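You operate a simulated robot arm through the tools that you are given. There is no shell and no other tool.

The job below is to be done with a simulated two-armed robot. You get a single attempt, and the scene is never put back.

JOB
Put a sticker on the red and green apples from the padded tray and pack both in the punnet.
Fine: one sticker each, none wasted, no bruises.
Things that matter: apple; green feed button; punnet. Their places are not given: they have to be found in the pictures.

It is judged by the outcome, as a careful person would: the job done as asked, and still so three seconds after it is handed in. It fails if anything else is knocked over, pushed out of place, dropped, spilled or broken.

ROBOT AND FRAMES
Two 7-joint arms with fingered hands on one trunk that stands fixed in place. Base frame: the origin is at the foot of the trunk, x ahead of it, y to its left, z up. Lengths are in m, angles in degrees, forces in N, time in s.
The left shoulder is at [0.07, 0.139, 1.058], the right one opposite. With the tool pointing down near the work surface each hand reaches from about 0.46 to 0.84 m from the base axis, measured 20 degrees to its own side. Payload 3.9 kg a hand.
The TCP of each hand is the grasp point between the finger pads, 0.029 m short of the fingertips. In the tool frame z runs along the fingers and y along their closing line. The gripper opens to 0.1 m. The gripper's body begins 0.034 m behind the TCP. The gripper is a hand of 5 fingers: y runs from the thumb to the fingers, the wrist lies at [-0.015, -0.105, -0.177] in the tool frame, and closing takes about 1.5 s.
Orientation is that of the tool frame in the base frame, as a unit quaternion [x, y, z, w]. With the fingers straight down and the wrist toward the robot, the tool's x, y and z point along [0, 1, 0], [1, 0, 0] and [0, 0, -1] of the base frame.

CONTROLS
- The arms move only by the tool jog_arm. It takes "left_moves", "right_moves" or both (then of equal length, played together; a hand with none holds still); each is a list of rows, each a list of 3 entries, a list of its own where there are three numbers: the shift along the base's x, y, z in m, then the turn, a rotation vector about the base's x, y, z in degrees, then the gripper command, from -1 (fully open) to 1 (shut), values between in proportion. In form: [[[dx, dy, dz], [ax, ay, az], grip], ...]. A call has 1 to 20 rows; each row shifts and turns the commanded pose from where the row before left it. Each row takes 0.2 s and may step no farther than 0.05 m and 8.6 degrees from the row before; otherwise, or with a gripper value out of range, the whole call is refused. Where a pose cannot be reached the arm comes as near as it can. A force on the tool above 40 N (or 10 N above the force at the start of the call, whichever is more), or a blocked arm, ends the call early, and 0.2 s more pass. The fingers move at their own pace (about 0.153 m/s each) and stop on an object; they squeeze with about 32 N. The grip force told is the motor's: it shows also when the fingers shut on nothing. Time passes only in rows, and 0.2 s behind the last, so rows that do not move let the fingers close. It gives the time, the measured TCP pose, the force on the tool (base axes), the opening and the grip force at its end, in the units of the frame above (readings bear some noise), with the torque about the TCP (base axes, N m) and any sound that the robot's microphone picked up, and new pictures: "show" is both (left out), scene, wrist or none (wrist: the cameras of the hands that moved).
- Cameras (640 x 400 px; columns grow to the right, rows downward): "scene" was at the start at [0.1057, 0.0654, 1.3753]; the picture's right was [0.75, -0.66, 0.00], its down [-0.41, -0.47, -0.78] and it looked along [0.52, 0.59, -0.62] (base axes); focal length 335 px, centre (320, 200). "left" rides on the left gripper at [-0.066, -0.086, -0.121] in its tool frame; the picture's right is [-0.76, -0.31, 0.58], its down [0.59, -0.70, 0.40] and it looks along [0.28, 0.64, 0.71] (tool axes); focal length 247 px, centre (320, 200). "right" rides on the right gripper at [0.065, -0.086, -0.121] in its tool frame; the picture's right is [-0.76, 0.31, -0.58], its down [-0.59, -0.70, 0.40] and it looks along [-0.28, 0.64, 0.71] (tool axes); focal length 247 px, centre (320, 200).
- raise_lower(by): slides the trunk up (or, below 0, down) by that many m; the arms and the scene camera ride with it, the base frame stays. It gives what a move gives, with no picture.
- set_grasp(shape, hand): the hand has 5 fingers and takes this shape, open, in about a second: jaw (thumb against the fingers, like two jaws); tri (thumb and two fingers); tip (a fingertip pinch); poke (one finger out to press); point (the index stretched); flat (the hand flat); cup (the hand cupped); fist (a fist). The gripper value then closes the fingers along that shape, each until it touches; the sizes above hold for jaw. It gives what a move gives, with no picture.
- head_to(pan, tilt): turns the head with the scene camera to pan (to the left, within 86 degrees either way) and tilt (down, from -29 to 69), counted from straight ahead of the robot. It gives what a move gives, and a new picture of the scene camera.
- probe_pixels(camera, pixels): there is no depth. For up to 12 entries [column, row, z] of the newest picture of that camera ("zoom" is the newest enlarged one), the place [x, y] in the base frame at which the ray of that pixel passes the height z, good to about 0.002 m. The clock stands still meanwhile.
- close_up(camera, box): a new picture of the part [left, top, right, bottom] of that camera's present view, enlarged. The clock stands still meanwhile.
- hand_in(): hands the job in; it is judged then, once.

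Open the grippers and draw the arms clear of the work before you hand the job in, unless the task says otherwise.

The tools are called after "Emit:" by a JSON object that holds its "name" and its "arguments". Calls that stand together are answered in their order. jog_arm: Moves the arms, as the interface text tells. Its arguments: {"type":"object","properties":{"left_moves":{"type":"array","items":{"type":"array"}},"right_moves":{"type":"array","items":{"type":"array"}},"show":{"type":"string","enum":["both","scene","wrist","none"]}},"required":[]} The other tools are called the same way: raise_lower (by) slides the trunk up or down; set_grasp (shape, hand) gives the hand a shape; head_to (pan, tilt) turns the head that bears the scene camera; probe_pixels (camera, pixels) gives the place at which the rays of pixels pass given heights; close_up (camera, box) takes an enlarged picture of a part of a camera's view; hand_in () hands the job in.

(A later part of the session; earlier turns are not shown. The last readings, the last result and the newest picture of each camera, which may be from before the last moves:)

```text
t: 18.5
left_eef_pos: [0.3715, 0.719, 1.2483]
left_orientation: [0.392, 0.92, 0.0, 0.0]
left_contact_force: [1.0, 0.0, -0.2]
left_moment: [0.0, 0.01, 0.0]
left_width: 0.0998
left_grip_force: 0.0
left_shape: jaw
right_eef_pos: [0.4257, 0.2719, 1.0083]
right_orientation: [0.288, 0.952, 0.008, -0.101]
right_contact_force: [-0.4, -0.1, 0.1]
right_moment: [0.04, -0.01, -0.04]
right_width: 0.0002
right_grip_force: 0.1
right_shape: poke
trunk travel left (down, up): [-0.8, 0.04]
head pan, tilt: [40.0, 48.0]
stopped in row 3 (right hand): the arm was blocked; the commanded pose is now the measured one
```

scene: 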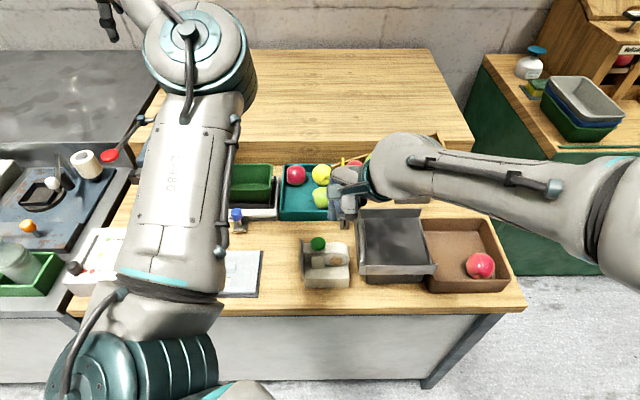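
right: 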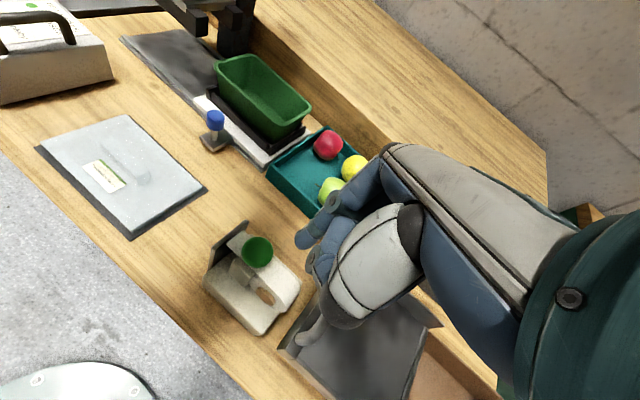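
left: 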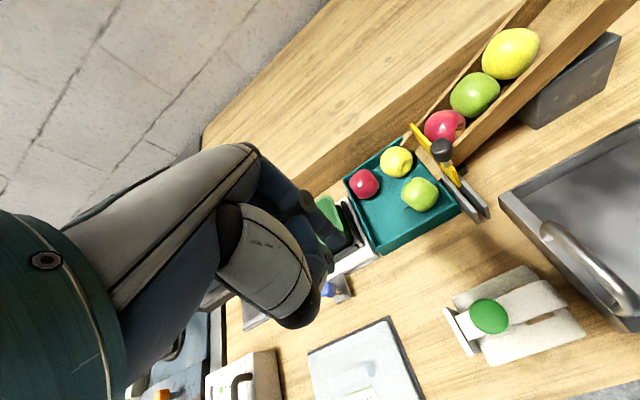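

Still blocked even while rising, so some arm link is jammed. I look right with the head to inspect the elbow and upper arm.

Emit:
{"name": "head_to", "arguments": {"pan": -20, "tilt": 40}}

Emit:
{"name": "head_to", "arguments": {"pan": -70, "tilt": 40}}

```text
t: 19.8
left_eef_pos: [0.3707, 0.7196, 1.2494]
left_orientation: [0.393, 0.92, 0.0, 0.0]
left_contact_force: [-0.1, 0.7, -1.1]
left_moment: [-0.02, 0.03, 0.0]
left_width: 0.0998
left_grip_force: 0.0
left_shape: jaw
right_eef_pos: [0.4248, 0.2728, 1.0079]
right_orientation: [0.287, 0.953, 0.008, -0.1]
right_contact_force: [1.1, -1.5, 0.7]
right_moment: [0.01, 0.01, 0.02]
right_width: 0.0
right_grip_force: 0.1
right_shape: poke
trunk travel left (down, up): [-0.8, 0.04]
head pan, tilt: [-20.0, 40.0]
```

scene: 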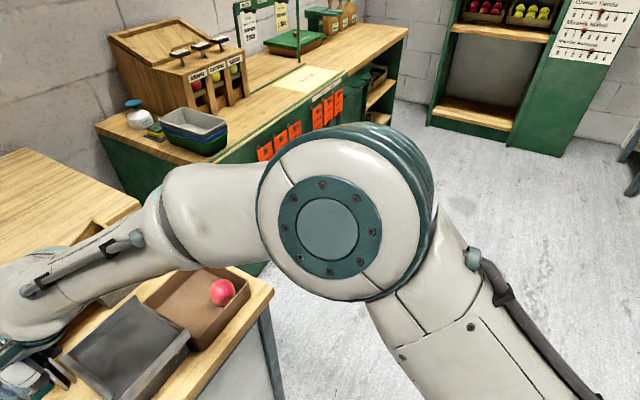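

```text
t: 20.9
left_eef_pos: [0.3707, 0.7193, 1.249]
left_orientation: [0.392, 0.92, 0.0, 0.0]
left_contact_force: [0.1, -0.5, -0.7]
left_moment: [0.0, 0.01, 0.01]
left_width: 0.0999
left_grip_force: 0.0
left_shape: jaw
right_eef_pos: [0.4246, 0.273, 1.0095]
right_orientation: [0.288, 0.952, 0.008, -0.1]
right_contact_force: [0.4, -0.5, -0.5]
right_moment: [0.0, -0.02, 0.02]
right_width: 0.0001
right_grip_force: 0.1
right_shape: poke
trunk travel left (down, up): [-0.8, 0.04]
head pan, tilt: [-70.0, 40.0]
```

scene: 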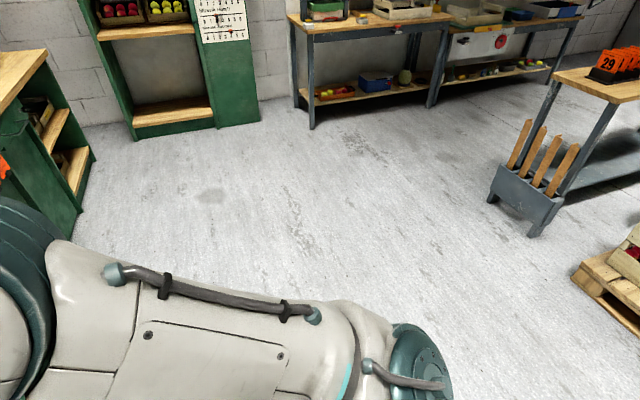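

Nothing is touching the right arm, so this looks like a wrist singularity where the joints cannot follow quickly. I test with slow, small rows: straighten the tilt and rise gently.

Emit:
{"name": "jog_arm", "arguments": {"right_moves": [[[0, 0, 0.005], [0, 0, 0], -1], [[0, 0, 0.01], [0, 0, 0], -1], [[0, 0, 0.01], [0, 0, 0], -1], [[0, 0, 0.01], [0, 0, 0], -1], [[0, 0, 0.01], [0, 0, 0], -1], [[0, 0, 0.0], [0, 0, 0], -1]], "show": "none"}}

Emit:
{"name": "head_to", "arguments": {"pan": 30, "tilt": 48}}

```text
t: 22.4
left_eef_pos: [0.3712, 0.7197, 1.249]
left_orientation: [0.392, 0.92, 0.0, -0.001]
left_contact_force: [0.2, 0.5, 0.3]
left_moment: [-0.01, 0.02, 0.01]
left_width: 0.0998
left_grip_force: 0.0
left_shape: jaw
right_eef_pos: [0.4221, 0.2736, 1.0522]
right_orientation: [0.285, 0.953, 0.005, -0.099]
right_contact_force: [0.1, 0.1, 0.1]
right_moment: [0.0, 0.0, -0.02]
right_width: 0.0
right_grip_force: 0.2
right_shape: poke
trunk travel left (down, up): [-0.8, 0.04]
head pan, tilt: [-70.0, 40.0]
```

```text
t: 24.1
left_eef_pos: [0.3704, 0.7181, 1.2497]
left_orientation: [0.392, 0.92, 0.001, 0.0]
left_contact_force: [-0.5, 0.0, -0.3]
left_moment: [0.01, -0.02, 0.02]
left_width: 0.1002
left_grip_force: 0.1
left_shape: jaw
right_eef_pos: [0.4223, 0.2726, 1.0526]
right_orientation: [0.286, 0.953, 0.006, -0.099]
right_contact_force: [-0.5, 0.1, -0.4]
right_moment: [0.02, -0.01, -0.01]
right_width: 0.0
right_grip_force: 0.1
right_shape: poke
trunk travel left (down, up): [-0.8, 0.04]
head pan, tilt: [30.0, 48.0]
```

scene: 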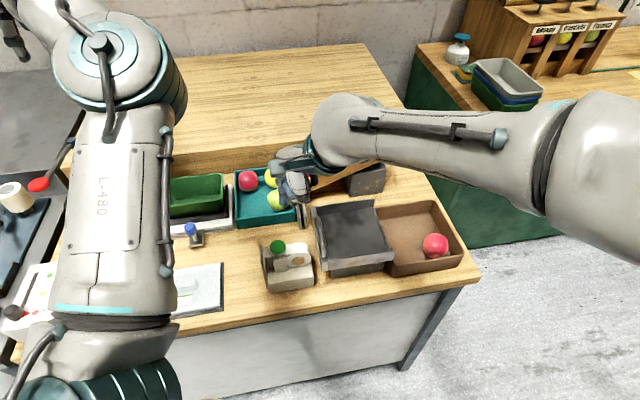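

Slow rows tracked fine. The hand is tilted about 11° with its tip toward the robot, which is acceptable for a press; I move slowly over the button and down to just above it.

Emit:
{"name": "jog_arm", "arguments": {"right_moves": [[[-0.003, 0.004, -0.005], [0, 0, 0], -1], [[-0.003, 0.004, -0.01], [0, 0, 0], -1], [[-0.003, 0.004, -0.01], [0, 0, 0], -1], [[-0.003, 0.003, -0.01], [0, 0, 0], -1], [[-0.002, 0.002, -0.01], [0, 0, 0], -1], [[0, 0, -0.01], [0, 0, 0], -1], [[0, 0, -0.01], [0, 0, 0], -1], [[0, 0, -0.01], [0, 0, 0], -1], [[0, 0, -0.01], [0, 0, 0], -1], [[0, 0, 0], [0, 0, 0], -1]], "show": "both"}}

Emit:
{"name": "close_up", "arguments": {"camera": "scene", "box": [220, 160, 350, 300]}}

Emit:
{"name": "close_up", "arguments": {"camera": "right", "box": [200, 170, 360, 290]}}

```text
t: 26.5
left_eef_pos: [0.3716, 0.7198, 1.2499]
left_orientation: [0.393, 0.92, 0.0, 0.0]
left_contact_force: [-0.6, -0.1, -0.3]
left_moment: [0.0, -0.02, -0.01]
left_width: 0.0998
left_grip_force: 0.0
left_shape: jaw
right_eef_pos: [0.4344, 0.2818, 0.9925]
right_orientation: [0.309, 0.944, 0.035, -0.111]
right_contact_force: [0.6, 0.7, -0.1]
right_moment: [-0.02, 0.0, 0.0]
right_width: 0.0001
right_grip_force: 0.0
right_shape: poke
trunk travel left (down, up): [-0.8, 0.04]
head pan, tilt: [30.0, 48.0]
stopped in row 10 (right hand): the arm was blocked; the commanded pose is now the measured one
```

scene: 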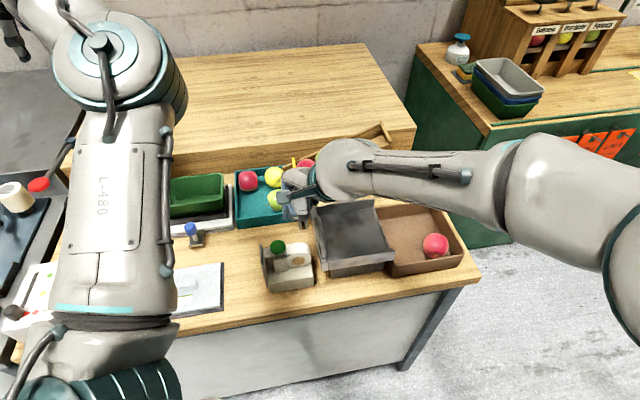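
right: 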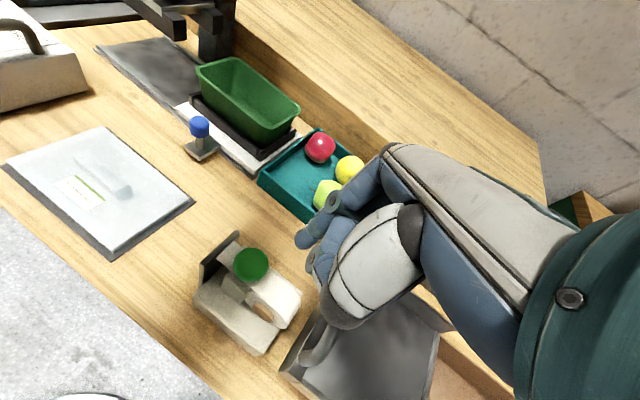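

```text
2.86 times, centred on (285, 230) of scene
```

zoom: 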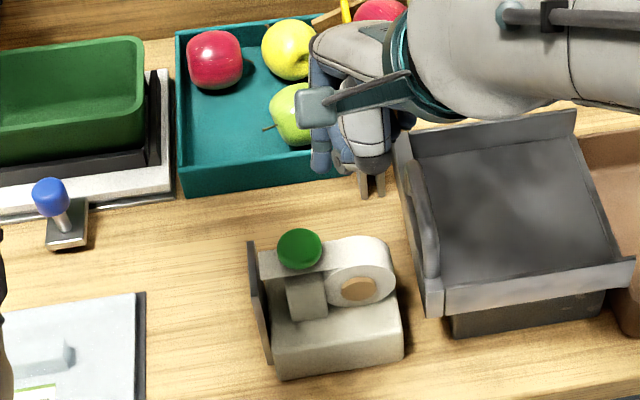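

```text
3.33 times, centred on (280, 230) of right
```

zoom: 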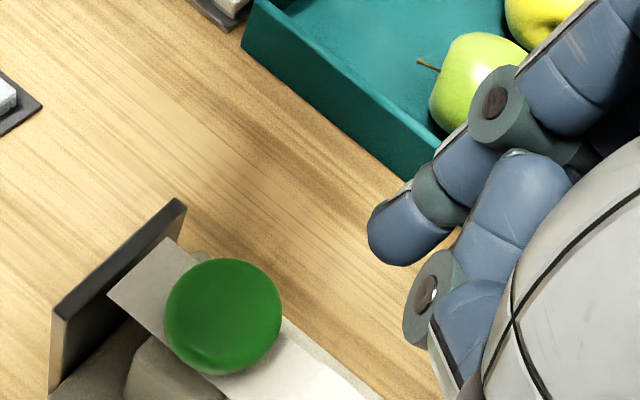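

Again it stalls at z≈0.99 with no tool force, so the right arm is straining against its own limits in this reach. I withdraw the right hand up and to the right, and will try the left hand at the dispenser with its wrist turned to the left.

Emit:
{"name": "jog_arm", "arguments": {"right_moves": [[[0, 0, 0.02], [0, 0, 0], -1], [[0, 0, 0.02], [0, 0, 0], -1], [[0, -0.01, 0.02], [0, 0, 0], -1], [[0, -0.02, 0.02], [0, 0, 0], -1], [[0, -0.03, 0.02], [0, 0, 0], -1], [[0, -0.035, 0.02], [0, 0, 0], -1], [[0, -0.04, 0.02], [0, 0, 0], -1], [[0, -0.04, 0.02], [0, 0, 0], -1], [[0, -0.04, 0.02], [0, 0, 0], -1], [[0, -0.04, 0.0], [0, 0, 0], -1]], "show": "both"}}

```text
t: 28.7
left_eef_pos: [0.3716, 0.7174, 1.2496]
left_orientation: [0.393, 0.92, 0.001, -0.001]
left_contact_force: [-0.9, 0.0, -0.2]
left_moment: [0.02, -0.02, 0.02]
left_width: 0.0996
left_grip_force: 0.1
left_shape: jaw
right_eef_pos: [0.4344, 0.0254, 1.171]
right_orientation: [0.307, 0.945, 0.034, -0.109]
right_contact_force: [0.0, -0.1, 0.2]
right_moment: [0.03, 0.02, 0.01]
right_width: 0.0
right_grip_force: 0.1
right_shape: poke
trunk travel left (down, up): [-0.8, 0.04]
head pan, tilt: [30.0, 48.0]
```

scene: 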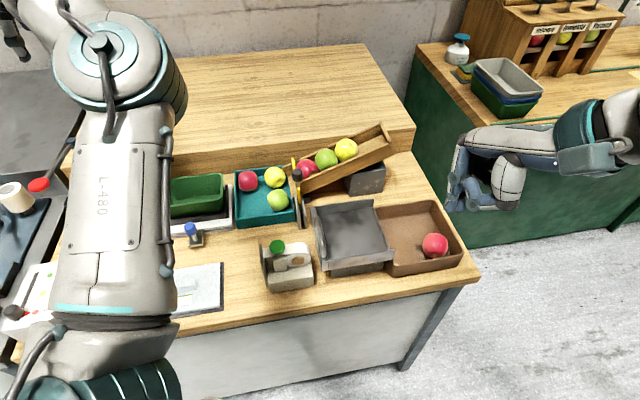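
right: 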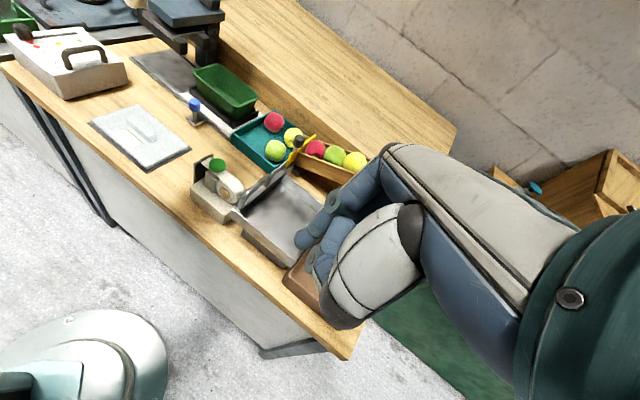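

The right hand is free again and out of the way. Now I move the left hand toward the area above the tray's near side while turning it -96° about z, so its wrist lies to the left.

Emit:
{"name": "jog_arm", "arguments": {"left_moves": [[[0.004, -0.01, -0.005], [0, 0, -8], -1], [[0.004, -0.02, -0.01], [0, 0, -8], -1], [[0.004, -0.025, -0.01], [0, 0, -8], -1], [[0.004, -0.025, -0.01], [0, 0, -8], -1], [[0.004, -0.025, -0.01], [0, 0, -8], -1], [[0.004, -0.025, -0.01], [0, 0, -8], -1]], "show": "both"}}

```text
t: 30.1
left_eef_pos: [0.3972, 0.5897, 1.1943]
left_orientation: [0.734, 0.679, -0.001, 0.0]
left_contact_force: [0.2, -0.1, 0.0]
left_moment: [-0.02, -0.04, 0.0]
left_width: 0.0999
left_grip_force: 0.1
left_shape: jaw
right_eef_pos: [0.4352, 0.0257, 1.1703]
right_orientation: [0.307, 0.945, 0.033, -0.108]
right_contact_force: [-0.3, -0.8, -0.5]
right_moment: [0.01, 0.02, 0.04]
right_width: 0.0
right_grip_force: 0.0
right_shape: poke
trunk travel left (down, up): [-0.8, 0.04]
head pan, tilt: [30.0, 48.0]
```

scene: 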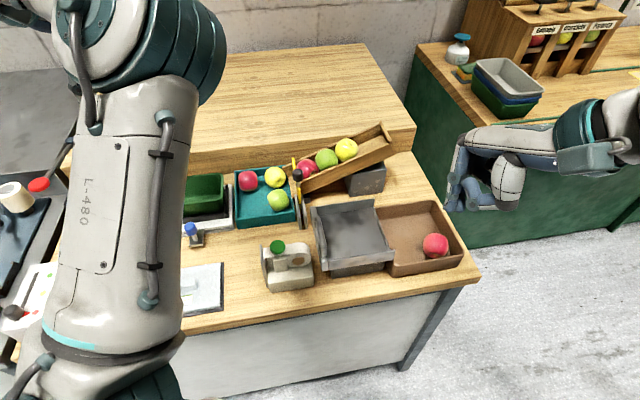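
left: 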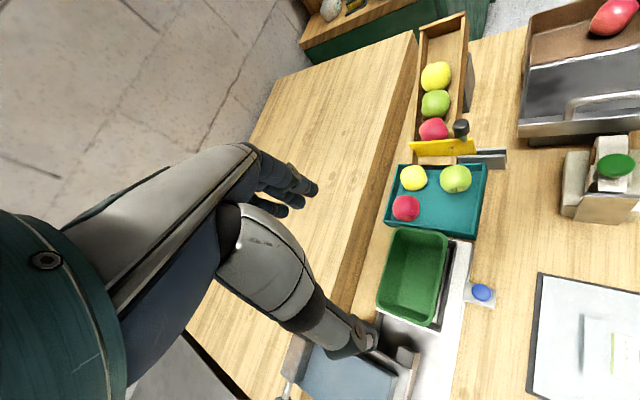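

Tracking is perfect and the left camera gives a fine overview (green button at (615,165), tray at (437,200), punnet at (412,275)). I continue the turn and move closer to the dispenser.

Emit:
{"name": "jog_arm", "arguments": {"left_moves": [[[0.0, -0.025, -0.01], [0, 0, -8], -1], [[0.0, -0.03, -0.01], [0, 0, -8], -1], [[0.0, -0.03, -0.01], [0, 0, -8], -1], [[0.0, -0.03, -0.01], [0, 0, -8], -1], [[0.0, -0.03, -0.01], [0, 0, -8], -1], [[0.0, -0.03, -0.01], [0, 0, -8], -1]], "show": "both"}}

```text
t: 31.5
left_eef_pos: [0.394, 0.4127, 1.1336]
left_orientation: [0.947, 0.322, 0.001, 0.0]
left_contact_force: [-1.3, 0.2, -0.3]
left_moment: [0.01, 0.02, 0.03]
left_width: 0.0998
left_grip_force: 0.1
left_shape: jaw
right_eef_pos: [0.4339, 0.0271, 1.1697]
right_orientation: [0.307, 0.945, 0.032, -0.111]
right_contact_force: [0.3, -0.4, 0.2]
right_moment: [0.01, -0.01, 0.03]
right_width: 0.0
right_grip_force: 0.1
right_shape: poke
trunk travel left (down, up): [-0.8, 0.04]
head pan, tilt: [30.0, 48.0]
```

scene: 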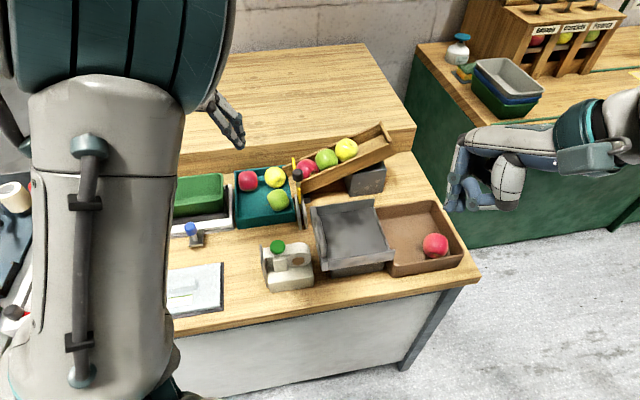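
left: 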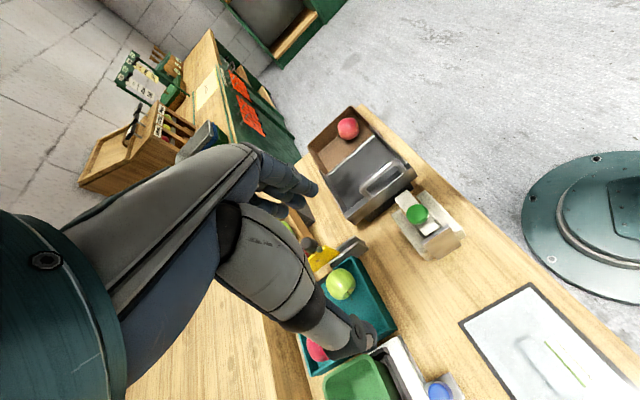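

The left arm follows well here. I give it the poke shape and move over the button at [0.404,0.303], stopping with the fingertip about 7 cm above it.

Emit:
{"name": "set_grasp", "arguments": {"hand": "left", "shape": "poke"}}

Emit:
{"name": "jog_arm", "arguments": {"left_moves": [[[0.001, -0.02, -0.02], [0, 0, 0], -1], [[0.001, -0.02, -0.025], [0, 0, 0], -1], [[0.001, -0.02, -0.025], [0, 0, 0], -1], [[0.001, -0.02, -0.025], [0, 0, 0], -1], [[0.001, -0.02, -0.025], [0, 0, 0], -1], [[0, 0, 0], [0, 0, 0], -1]], "show": "both"}}

```text
t: 32.4
left_eef_pos: [0.3945, 0.414, 1.1332]
left_orientation: [0.946, 0.324, 0.001, 0.0]
left_contact_force: [-0.3, -0.4, -0.2]
left_moment: [0.01, 0.02, 0.0]
left_width: 0.0001
left_grip_force: 0.0
left_shape: poke
right_eef_pos: [0.4349, 0.0276, 1.1702]
right_orientation: [0.308, 0.945, 0.032, -0.108]
right_contact_force: [0.9, 1.0, -0.1]
right_moment: [-0.02, -0.04, 0.0]
right_width: 0.0002
right_grip_force: 0.0
right_shape: poke
trunk travel left (down, up): [-0.8, 0.04]
head pan, tilt: [30.0, 48.0]
```

```text
t: 33.8
left_eef_pos: [0.3994, 0.3142, 1.0139]
left_orientation: [0.946, 0.324, 0.0, 0.0]
left_contact_force: [-0.3, 0.4, -1.2]
left_moment: [0.03, 0.0, 0.01]
left_width: 0.0
left_grip_force: 0.1
left_shape: poke
right_eef_pos: [0.4348, 0.0284, 1.1703]
right_orientation: [0.308, 0.945, 0.032, -0.109]
right_contact_force: [0.5, 0.5, 0.1]
right_moment: [0.01, 0.02, -0.01]
right_width: 0.0
right_grip_force: 0.1
right_shape: poke
trunk travel left (down, up): [-0.8, 0.04]
head pan, tilt: [30.0, 48.0]
```

scene: 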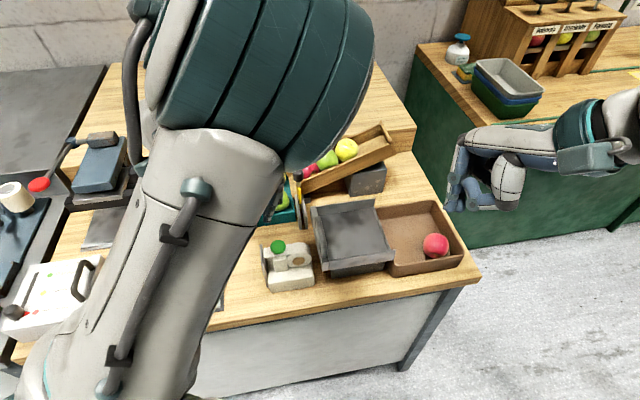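
left: 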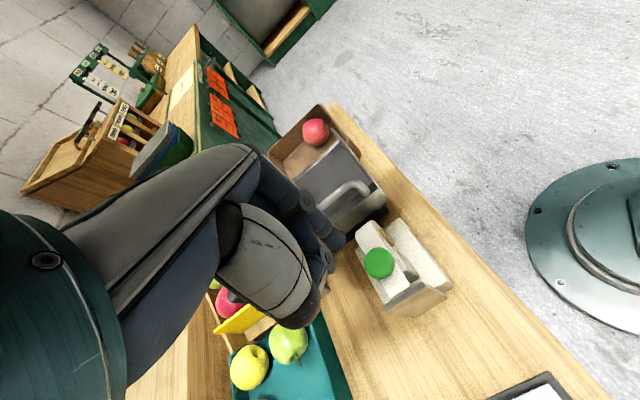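

The left hand reaches here with no strain: fingertip at left (343,240), button at (379,264). I probe both to align the tip.

Emit:
{"name": "probe_pixels", "arguments": {"camera": "left", "pixels": [[379, 263, 0.89], [379, 263, 0.9], [343, 240, 0.985], [343, 240, 0.98], [390, 297, 0.88], [415, 283, 0.88]]}}

Emit:
{"name": "close_up", "arguments": {"camera": "left", "box": [290, 190, 470, 330]}}

```text
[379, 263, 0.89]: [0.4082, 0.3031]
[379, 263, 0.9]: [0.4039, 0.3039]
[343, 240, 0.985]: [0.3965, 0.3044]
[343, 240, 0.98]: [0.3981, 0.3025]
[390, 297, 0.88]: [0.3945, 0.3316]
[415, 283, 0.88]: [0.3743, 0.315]
```

```text
2.86 times, centred on (380, 260) of left
```

zoom: 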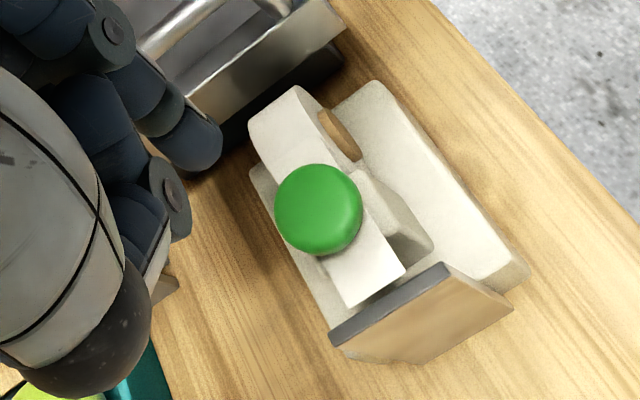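

The button is confirmed at [0.404,0.304,0.90]; the tip needs +0.0065 in x. I align and descend slowly to about 1 cm above it.

Emit:
{"name": "jog_arm", "arguments": {"left_moves": [[[0.0065, 0.001, 0], [0, 0, 0], -1], [[0, 0, -0.015], [0, 0, 0], -1], [[0, 0, -0.015], [0, 0, 0], -1], [[0, 0, -0.015], [0, 0, 0], -1], [[0, 0, -0.015], [0, 0, 0], -1], [[0, 0, 0], [0, 0, 0], -1]], "show": "both"}}

Emit:
{"name": "close_up", "arguments": {"camera": "left", "box": [270, 180, 450, 320]}}

Emit:
{"name": "close_up", "arguments": {"camera": "scene", "box": [220, 200, 350, 320]}}

```text
t: 35.2
left_eef_pos: [0.4049, 0.3151, 0.9526]
left_orientation: [0.946, 0.324, 0.0, 0.0]
left_contact_force: [0.9, 0.1, -0.2]
left_moment: [0.0, -0.02, 0.0]
left_width: 0.0003
left_grip_force: 0.2
left_shape: poke
right_eef_pos: [0.434, 0.0271, 1.1711]
right_orientation: [0.307, 0.945, 0.033, -0.108]
right_contact_force: [-0.1, 0.4, -0.8]
right_moment: [-0.01, 0.02, -0.01]
right_width: 0.0
right_grip_force: 0.0
right_shape: poke
trunk travel left (down, up): [-0.8, 0.04]
head pan, tilt: [30.0, 48.0]
```

scene: 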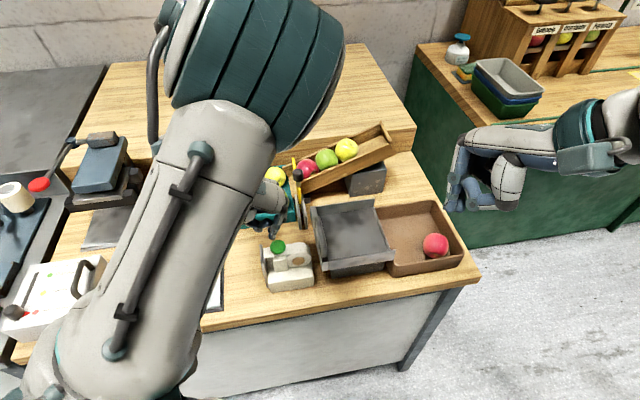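
left: 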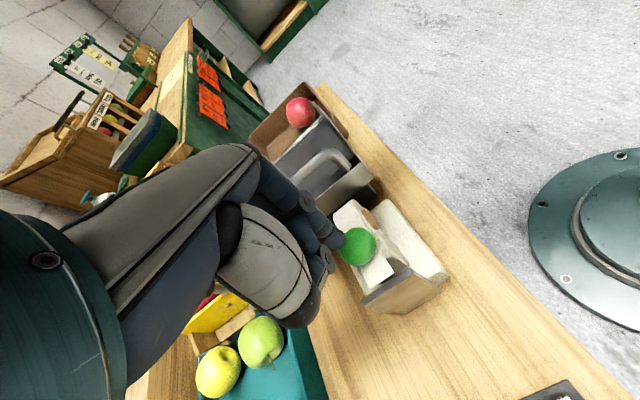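

```text
2.86 times, centred on (360, 250) of left
```

zoom: 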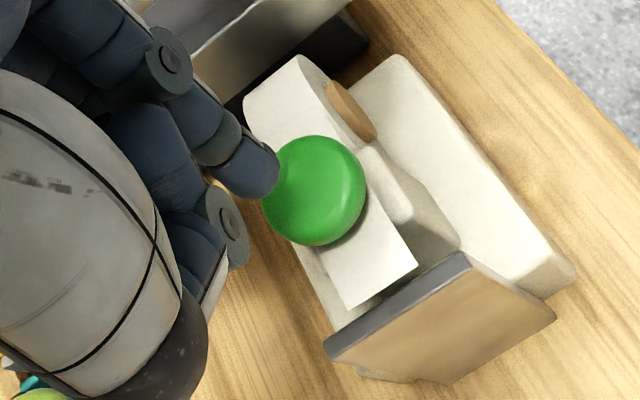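

```text
3.33 times, centred on (285, 260) of scene
```

zoom: 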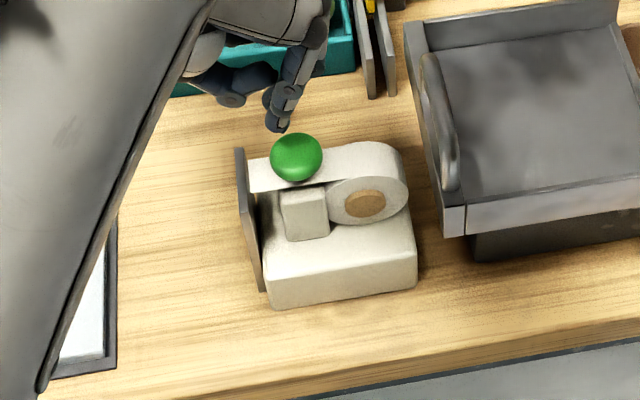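

The tip is at scene zoom (278,122), just above and behind the button at (296,157). I probe both tips to verify alignment before pressing.

Emit:
{"name": "probe_pixels", "arguments": {"camera": "scene", "pixels": [[272.6, 237, 0.915], [272.6, 237, 0.92], [272.6, 237, 0.925], [278, 246, 0.9], [278, 246, 0.905]]}}

Emit:
{"name": "probe_pixels", "arguments": {"camera": "left", "pixels": [[340, 242, 0.915], [340, 242, 0.92], [340, 242, 0.925], [358, 246, 0.9], [358, 246, 0.905]]}}

```text
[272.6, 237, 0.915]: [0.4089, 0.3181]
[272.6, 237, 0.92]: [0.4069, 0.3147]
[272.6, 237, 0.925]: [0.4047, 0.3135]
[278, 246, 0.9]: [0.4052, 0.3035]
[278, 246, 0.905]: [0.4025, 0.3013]
```

```text
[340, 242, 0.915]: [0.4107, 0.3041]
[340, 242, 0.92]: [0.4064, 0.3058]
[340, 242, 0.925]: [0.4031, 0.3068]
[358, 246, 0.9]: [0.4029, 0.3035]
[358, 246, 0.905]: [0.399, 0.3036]
```

Both rays put the tip around [0.403,0.308,0.925], slightly too far in +y. I shift y by -0.004 and lower 15 mm in 3 mm rows, watching force and sound.

Emit:
{"name": "jog_arm", "arguments": {"left_moves": [[[0.001, -0.004, 0], [0, 0, 0], -1], [[0, 0, -0.003], [0, 0, 0], -1], [[0, 0, -0.003], [0, 0, 0], -1], [[0, 0, -0.003], [0, 0, 0], -1], [[0, 0, -0.003], [0, 0, 0], -1], [[0, 0, -0.003], [0, 0, 0], -1]], "show": "both"}}

Emit:
{"name": "close_up", "arguments": {"camera": "left", "box": [270, 180, 450, 320]}}

Emit:
{"name": "close_up", "arguments": {"camera": "scene", "box": [220, 200, 350, 320]}}

```text
t: 36.6
left_eef_pos: [0.4073, 0.3107, 0.9394]
left_orientation: [0.946, 0.324, 0.0, 0.0]
left_contact_force: [1.0, -0.7, -0.1]
left_moment: [0.01, 0.01, -0.02]
left_width: 0.0
left_grip_force: 0.1
left_shape: poke
right_eef_pos: [0.4354, 0.0267, 1.1703]
right_orientation: [0.307, 0.945, 0.033, -0.108]
right_contact_force: [-1.0, 0.8, 0.6]
right_moment: [-0.02, 0.03, -0.02]
right_width: 0.0
right_grip_force: 0.1
right_shape: poke
trunk travel left (down, up): [-0.8, 0.04]
head pan, tilt: [30.0, 48.0]
```

scene: 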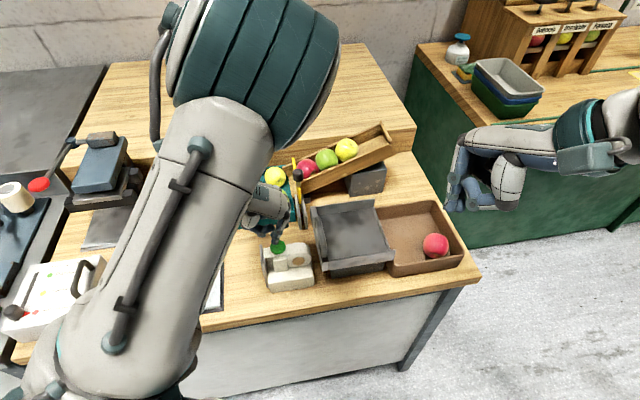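
left: 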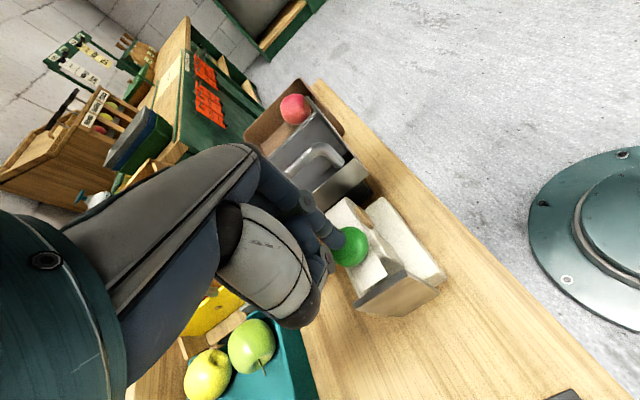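

```text
2.86 times, centred on (360, 250) of left
```

zoom: 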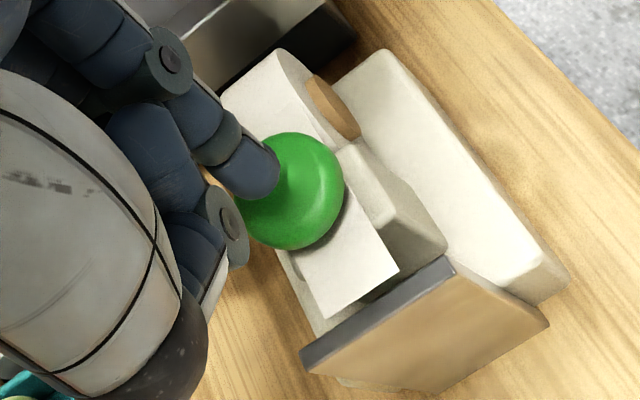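

```text
3.33 times, centred on (285, 260) of scene
```

zoom: 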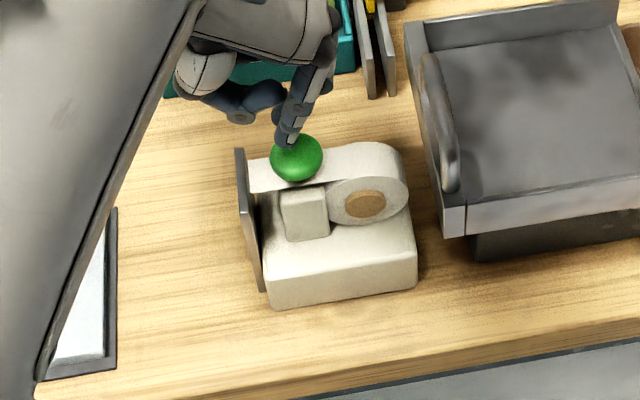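

The tip is right at the button's top with no force yet. I press on in 2 mm rows and watch for force or a click.

Emit:
{"name": "jog_arm", "arguments": {"left_moves": [[[0, 0, -0.002], [0, 0, 0], -1], [[0, 0, -0.002], [0, 0, 0], -1], [[0, 0, -0.002], [0, 0, 0], -1]], "show": "none"}}

Emit:
{"name": "close_up", "arguments": {"camera": "scene", "box": [240, 215, 330, 295]}}

Emit:
{"name": "close_up", "arguments": {"camera": "left", "box": [290, 190, 430, 310]}}

```text
t: 37.4
left_eef_pos: [0.4072, 0.3125, 0.9341]
left_orientation: [0.946, 0.323, 0.001, 0.0]
left_contact_force: [0.5, 1.1, -0.2]
left_moment: [-0.03, -0.04, -0.01]
left_width: 0.0
left_grip_force: 0.0
left_shape: poke
right_eef_pos: [0.434, 0.0272, 1.1684]
right_orientation: [0.307, 0.945, 0.032, -0.109]
right_contact_force: [0.9, -0.8, 0.0]
right_moment: [0.0, -0.01, -0.01]
right_width: 0.0
right_grip_force: 0.0
right_shape: poke
trunk travel left (down, up): [-0.8, 0.04]
head pan, tilt: [30.0, 48.0]
```

```text
5.00 times, centred on (285, 255) of scene
```

zoom: 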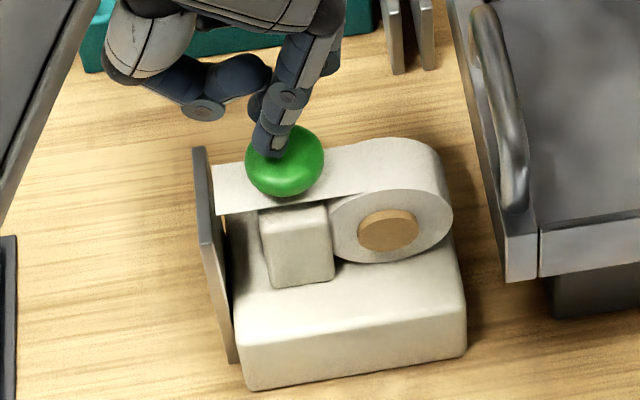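

```text
3.33 times, centred on (360, 250) of left
```

zoom: 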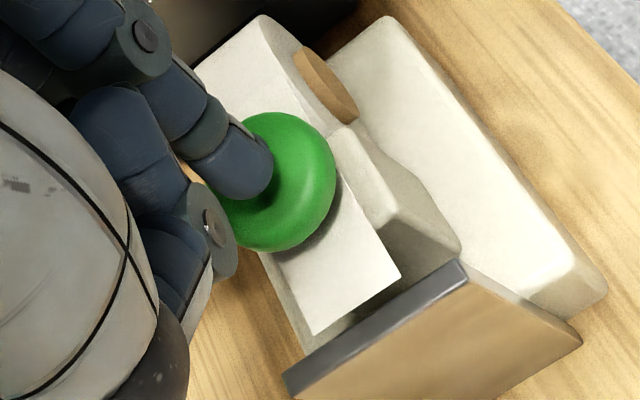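

The tip is now about at contact height. I continue pressing in 2 mm rows with a small -3 mm y correction.

Emit:
{"name": "jog_arm", "arguments": {"left_moves": [[[0.001, -0.003, 0], [0, 0, 0], -1], [[0, 0, -0.002], [0, 0, 0], -1], [[0, 0, -0.002], [0, 0, 0], -1], [[0, 0, -0.002], [0, 0, 0], -1]], "show": "none"}}

Emit:
{"name": "close_up", "arguments": {"camera": "scene", "box": [240, 215, 330, 295]}}

Emit:
{"name": "close_up", "arguments": {"camera": "left", "box": [290, 190, 430, 310]}}

```text
t: 38.4
left_eef_pos: [0.4076, 0.3098, 0.9289]
left_orientation: [0.946, 0.324, 0.0, 0.0]
left_contact_force: [-0.3, -0.1, 3.0]
left_moment: [0.01, 0.01, -0.01]
left_width: 0.0003
left_grip_force: 0.1
left_shape: poke
right_eef_pos: [0.4336, 0.0263, 1.1704]
right_orientation: [0.307, 0.945, 0.033, -0.109]
right_contact_force: [-0.4, -0.1, -0.2]
right_moment: [-0.05, -0.01, -0.02]
right_width: 0.0002
right_grip_force: 0.0
right_shape: poke
trunk travel left (down, up): [-0.8, 0.04]
head pan, tilt: [30.0, 48.0]
```

```text
5.00 times, centred on (285, 255) of scene
```

zoom: 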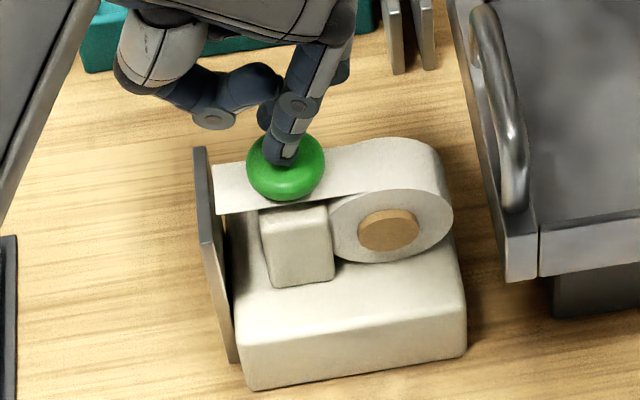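

```text
3.33 times, centred on (360, 250) of left
```

zoom: 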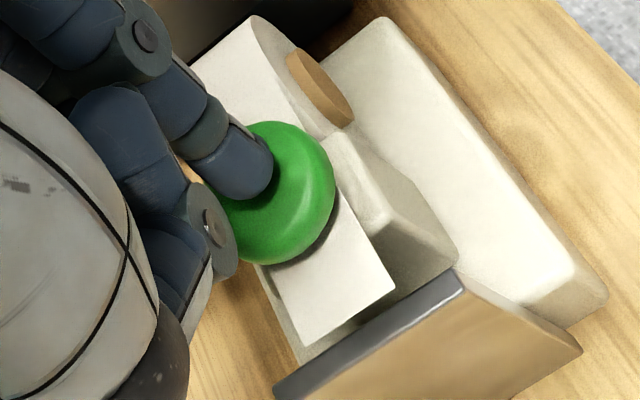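

Contact is made: 3 N upward on the finger. I press further in 1 mm rows until it clicks.

Emit:
{"name": "jog_arm", "arguments": {"left_moves": [[[0, 0, -0.001], [0, 0, 0], -1], [[0, 0, -0.001], [0, 0, 0], -1]], "show": "none"}}

Emit:
{"name": "close_up", "arguments": {"camera": "scene", "box": [240, 215, 330, 295]}}

```text
t: 39.0
left_eef_pos: [0.4079, 0.3085, 0.926]
left_orientation: [0.946, 0.324, 0.001, 0.001]
left_contact_force: [-0.2, 1.2, 3.7]
left_moment: [0.06, -0.05, 0.04]
left_width: 0.0
left_grip_force: 0.1
left_shape: poke
right_eef_pos: [0.434, 0.0277, 1.1706]
right_orientation: [0.308, 0.945, 0.033, -0.109]
right_contact_force: [0.2, -0.2, 0.0]
right_moment: [-0.01, 0.0, 0.0]
right_width: 0.0001
right_grip_force: 0.1
right_shape: poke
trunk travel left (down, up): [-0.8, 0.04]
head pan, tilt: [30.0, 48.0]
```

```text
5.00 times, centred on (285, 255) of scene
```

zoom: 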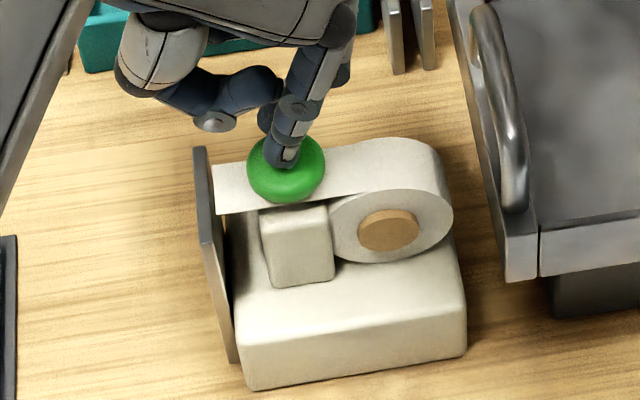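

The button is moving down with 3.7 N (it sits lower on the tape in the zoom). No click yet, so I press another 2 mm.

Emit:
{"name": "jog_arm", "arguments": {"left_moves": [[[0, 0, -0.001], [0, 0, 0], -1], [[0, 0, -0.001], [0, 0, 0], -1]], "show": "none"}}

Emit:
{"name": "close_up", "arguments": {"camera": "scene", "box": [240, 215, 330, 295]}}

Emit:
{"name": "close_up", "arguments": {"camera": "left", "box": [290, 190, 430, 310]}}

```text
t: 39.6
left_eef_pos: [0.4093, 0.3084, 0.924]
left_orientation: [0.946, 0.324, 0.0, 0.0]
left_contact_force: [-0.3, 0.1, 3.5]
left_moment: [0.01, 0.02, 0.01]
left_width: 0.0
left_grip_force: 0.0
left_shape: poke
right_eef_pos: [0.4341, 0.0281, 1.1707]
right_orientation: [0.308, 0.945, 0.033, -0.109]
right_contact_force: [-0.1, 0.1, 0.4]
right_moment: [0.02, -0.01, -0.02]
right_width: 0.0001
right_grip_force: 0.0
right_shape: poke
trunk travel left (down, up): [-0.8, 0.04]
head pan, tilt: [30.0, 48.0]
```

```text
5.00 times, centred on (285, 255) of scene
```

zoom: 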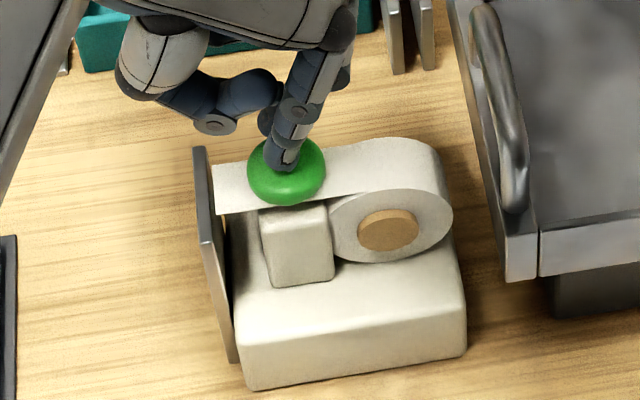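

```text
3.33 times, centred on (360, 250) of left
```

zoom: 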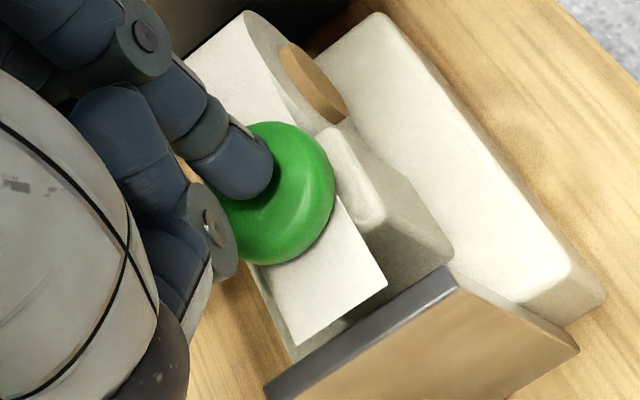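

Force stays at about 3.5 N with the button still travelling. I press 2 mm more.

Emit:
{"name": "jog_arm", "arguments": {"left_moves": [[[0, 0, -0.001], [0, 0, 0], -1], [[0, 0, -0.001], [0, 0, 0], -1]], "show": "none"}}

Emit:
{"name": "close_up", "arguments": {"camera": "scene", "box": [240, 215, 330, 295]}}

Emit:
{"name": "close_up", "arguments": {"camera": "left", "box": [290, 190, 430, 310]}}

```text
t: 40.2
left_eef_pos: [0.4083, 0.309, 0.922]
left_orientation: [0.946, 0.324, 0.0, 0.0]
left_contact_force: [0.3, 1.1, 3.1]
left_moment: [0.0, -0.03, -0.01]
left_width: 0.0
left_grip_force: 0.0
left_shape: poke
right_eef_pos: [0.4354, 0.0281, 1.1706]
right_orientation: [0.308, 0.945, 0.033, -0.109]
right_contact_force: [-0.3, -0.4, -0.7]
right_moment: [0.02, 0.01, 0.02]
right_width: 0.0
right_grip_force: 0.0
right_shape: poke
trunk travel left (down, up): [-0.8, 0.04]
head pan, tilt: [30.0, 48.0]
heard: click
```

```text
5.00 times, centred on (285, 255) of scene
```

zoom: 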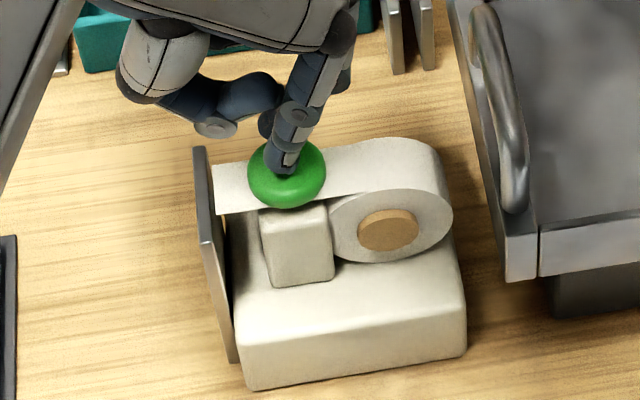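

```text
3.33 times, centred on (360, 250) of left
```

zoom: 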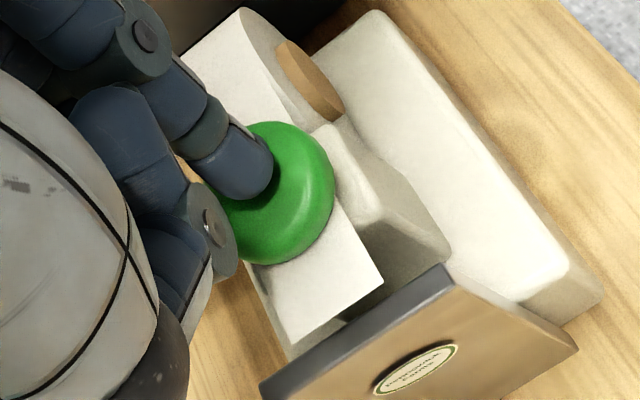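

A click was heard and an oval sticker appeared on the plate's outer face (left zoom (418,365)). I lift the finger off the button and look at the sticker.

Emit:
{"name": "jog_arm", "arguments": {"left_moves": [[[0, 0, 0.005], [0, 0, 0], -1], [[0, 0, 0.015], [0, 0, 0], -1], [[0, 0, 0.03], [0, 0, 0], -1], [[0, 0, 0.03], [0, 0, 0], -1], [[0, 0, 0.02], [0, 0, 0], -1]], "show": "both"}}

Emit:
{"name": "close_up", "arguments": {"camera": "left", "box": [320, 210, 480, 330]}}

```text
t: 41.4
left_eef_pos: [0.4094, 0.3072, 1.0203]
left_orientation: [0.946, 0.324, 0.0, 0.0]
left_contact_force: [-0.4, -0.2, 0.6]
left_moment: [0.03, 0.0, -0.01]
left_width: 0.0001
left_grip_force: 0.0
left_shape: poke
right_eef_pos: [0.4343, 0.0281, 1.1706]
right_orientation: [0.307, 0.945, 0.033, -0.109]
right_contact_force: [0.1, 0.1, -0.2]
right_moment: [0.01, -0.01, -0.01]
right_width: 0.0
right_grip_force: 0.1
right_shape: poke
trunk travel left (down, up): [-0.8, 0.04]
head pan, tilt: [30.0, 48.0]
```

scene: 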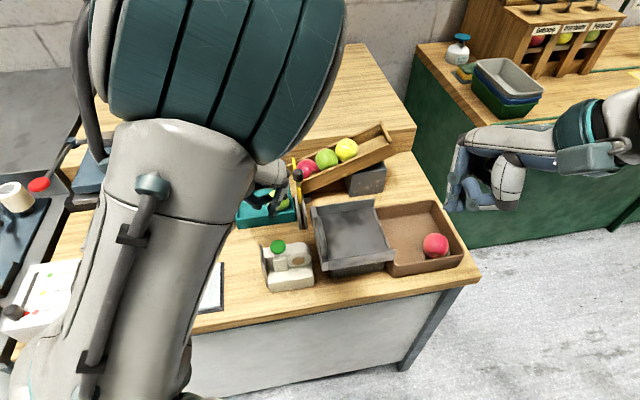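
left: 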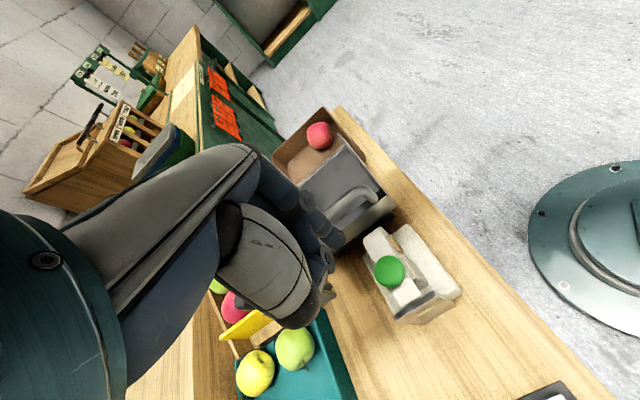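

```text
3.33 times, centred on (400, 270) of left
```

zoom: 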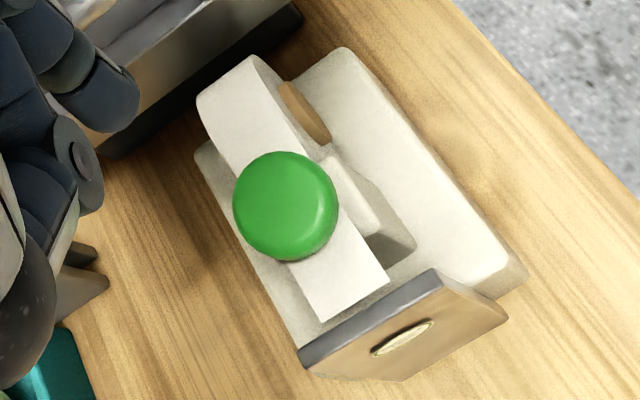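

The sticker lies in the middle of the plate's outer face at left zoom (402,338). I probe the plate's top corners and the sticker at several heights to get its exact place.

Emit:
{"name": "probe_pixels", "arguments": {"camera": "left", "pixels": [[396.4, 320.4, 0.88], [435.4, 294.9, 0.88], [393.5, 306, 0.88], [433, 281, 0.88], [424.6, 311.4, 0.83], [424.6, 311.4, 0.84], [424.6, 311.4, 0.85], [424.6, 311.4, 0.86], [455.5, 305.4, 0.79], [455.5, 305.4, 0.8], [455.5, 305.4, 0.81]]}}

```text
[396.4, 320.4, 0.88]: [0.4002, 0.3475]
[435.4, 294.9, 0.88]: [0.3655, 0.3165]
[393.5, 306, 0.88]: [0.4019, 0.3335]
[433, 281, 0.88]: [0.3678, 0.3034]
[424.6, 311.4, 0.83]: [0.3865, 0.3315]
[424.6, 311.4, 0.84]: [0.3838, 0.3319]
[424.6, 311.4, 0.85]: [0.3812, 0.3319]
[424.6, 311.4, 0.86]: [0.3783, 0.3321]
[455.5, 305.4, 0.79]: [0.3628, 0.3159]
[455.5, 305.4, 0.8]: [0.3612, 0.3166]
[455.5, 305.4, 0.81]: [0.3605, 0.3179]
```

The plate's outer face runs from [0.400,0.3475] to [0.3655,0.3165] with the sticker at about [0.3825,0.332,0.844], facing [-0.67,0.75]. An apple held with the closing line parallel to the plate must be pressed there, so I test with the empty hand whether the arm reaches that pose (yaw about 36°).

Emit:
{"name": "set_grasp", "arguments": {"hand": "left", "shape": "jaw"}}

Emit:
{"name": "jog_arm", "arguments": {"left_moves": [[[-0.005, 0.02, 0.0], [0, 0, 8], -1], [[-0.005, 0.02, 0.0], [0, 0, 8], -1], [[-0.005, 0.02, 0.0], [0, 0, 8], -1], [[-0.005, 0.02, 0.0], [0, 0, 8], -1], [[-0.005, 0.02, 0.0], [0, 0, 8], -1], [[-0.005, 0.01, 0.0], [0, 0, 8], -1], [[0, 0, 0.0], [0, 0, 8], -1], [[0, 0, 0.0], [0, 0, 8], -1], [[0, 0, 0], [0, 0, 8], -1], [[0, 0, 0], [0, 0, 8], -1], [[0, 0, 0], [0, 0, 8], -1]], "show": "both"}}

```text
t: 42.3
left_eef_pos: [0.4092, 0.3078, 1.0214]
left_orientation: [0.946, 0.324, 0.0, 0.0]
left_contact_force: [-0.3, 0.2, -0.3]
left_moment: [-0.03, 0.01, 0.0]
left_width: 0.0998
left_grip_force: 0.0
left_shape: jaw
right_eef_pos: [0.4353, 0.0283, 1.1705]
right_orientation: [0.307, 0.945, 0.032, -0.108]
right_contact_force: [0.6, -0.4, 0.5]
right_moment: [-0.02, 0.01, 0.0]
right_width: 0.0
right_grip_force: 0.0
right_shape: poke
trunk travel left (down, up): [-0.8, 0.04]
head pan, tilt: [30.0, 48.0]
```

```text
t: 44.7
left_eef_pos: [0.3747, 0.4206, 1.0149]
left_orientation: [0.445, 0.896, -0.011, 0.004]
left_contact_force: [-0.5, 0.7, 0.7]
left_moment: [0.01, 0.01, -0.03]
left_width: 0.0998
left_grip_force: 0.1
left_shape: jaw
right_eef_pos: [0.435, 0.0275, 1.1696]
right_orientation: [0.308, 0.945, 0.032, -0.109]
right_contact_force: [0.8, 0.9, -0.1]
right_moment: [0.04, 0.0, -0.01]
right_width: 0.0004
right_grip_force: 0.1
right_shape: poke
trunk travel left (down, up): [-0.8, 0.04]
head pan, tilt: [30.0, 48.0]
```

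scene: 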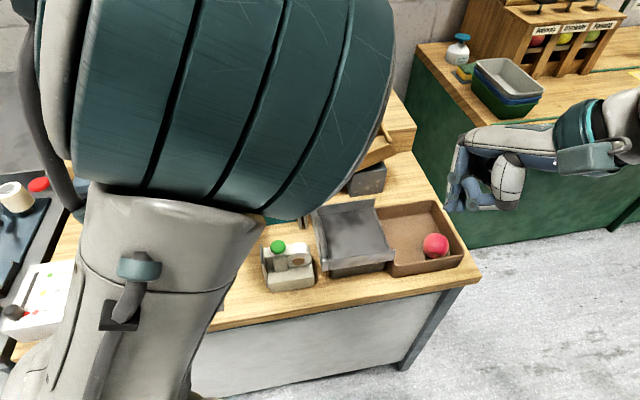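
left: 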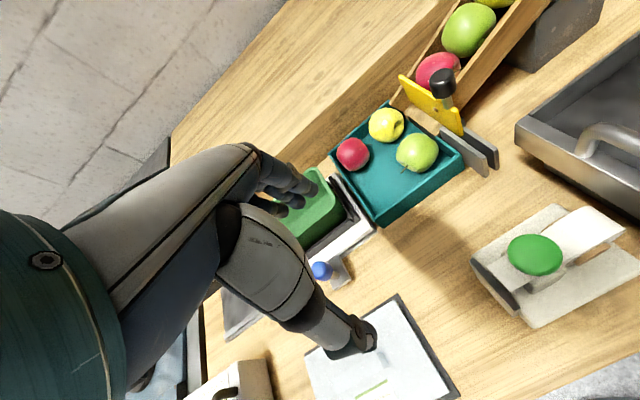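

The hand is now at yaw ~37° with only ~4 mm tracking error, though the elbow rises close to the head. I ease the yaw back to about 20° and go gently lower toward [0.355,0.385,0.93] to see how well the arm follows.

Emit:
{"name": "jog_arm", "arguments": {"left_moves": [[[0, -0.003, -0.01], [0, 0, -4], -1], [[-0.002, -0.004, -0.012], [0, 0, -4], -1], [[-0.003, -0.005, -0.015], [0, 0, -4], -1], [[-0.003, -0.005, -0.015], [0, 0, -4], -1], [[-0.003, -0.005, -0.015], [0, 0, 0], -1], [[0, 0, 0], [0, 0, 0], -1]], "show": "both"}}

```text
t: 46.1
left_eef_pos: [0.3674, 0.3958, 0.9544]
left_orientation: [0.575, 0.818, 0.0, 0.0]
left_contact_force: [0.0, -0.1, -0.2]
left_moment: [0.03, 0.02, 0.01]
left_width: 0.0999
left_grip_force: 0.1
left_shape: jaw
right_eef_pos: [0.4345, 0.0266, 1.1698]
right_orientation: [0.307, 0.945, 0.033, -0.109]
right_contact_force: [0.5, 0.1, 0.1]
right_moment: [0.0, 0.02, -0.02]
right_width: 0.0
right_grip_force: 0.1
right_shape: poke
trunk travel left (down, up): [-0.8, 0.04]
head pan, tilt: [30.0, 48.0]
```

scene: 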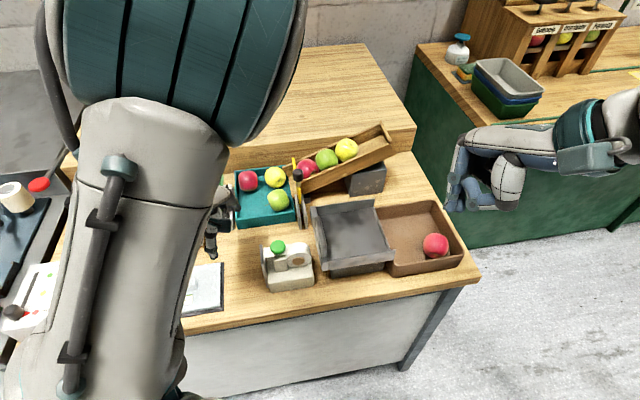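
left: 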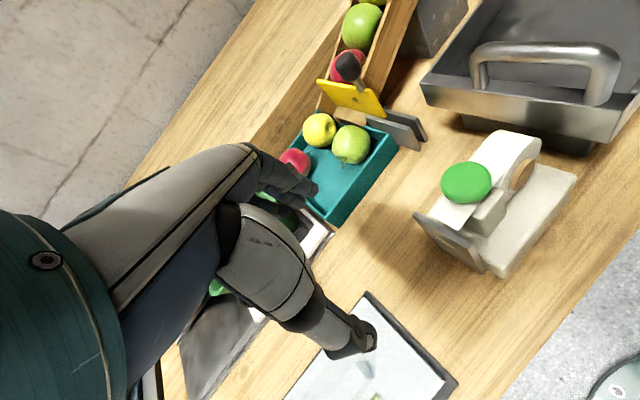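

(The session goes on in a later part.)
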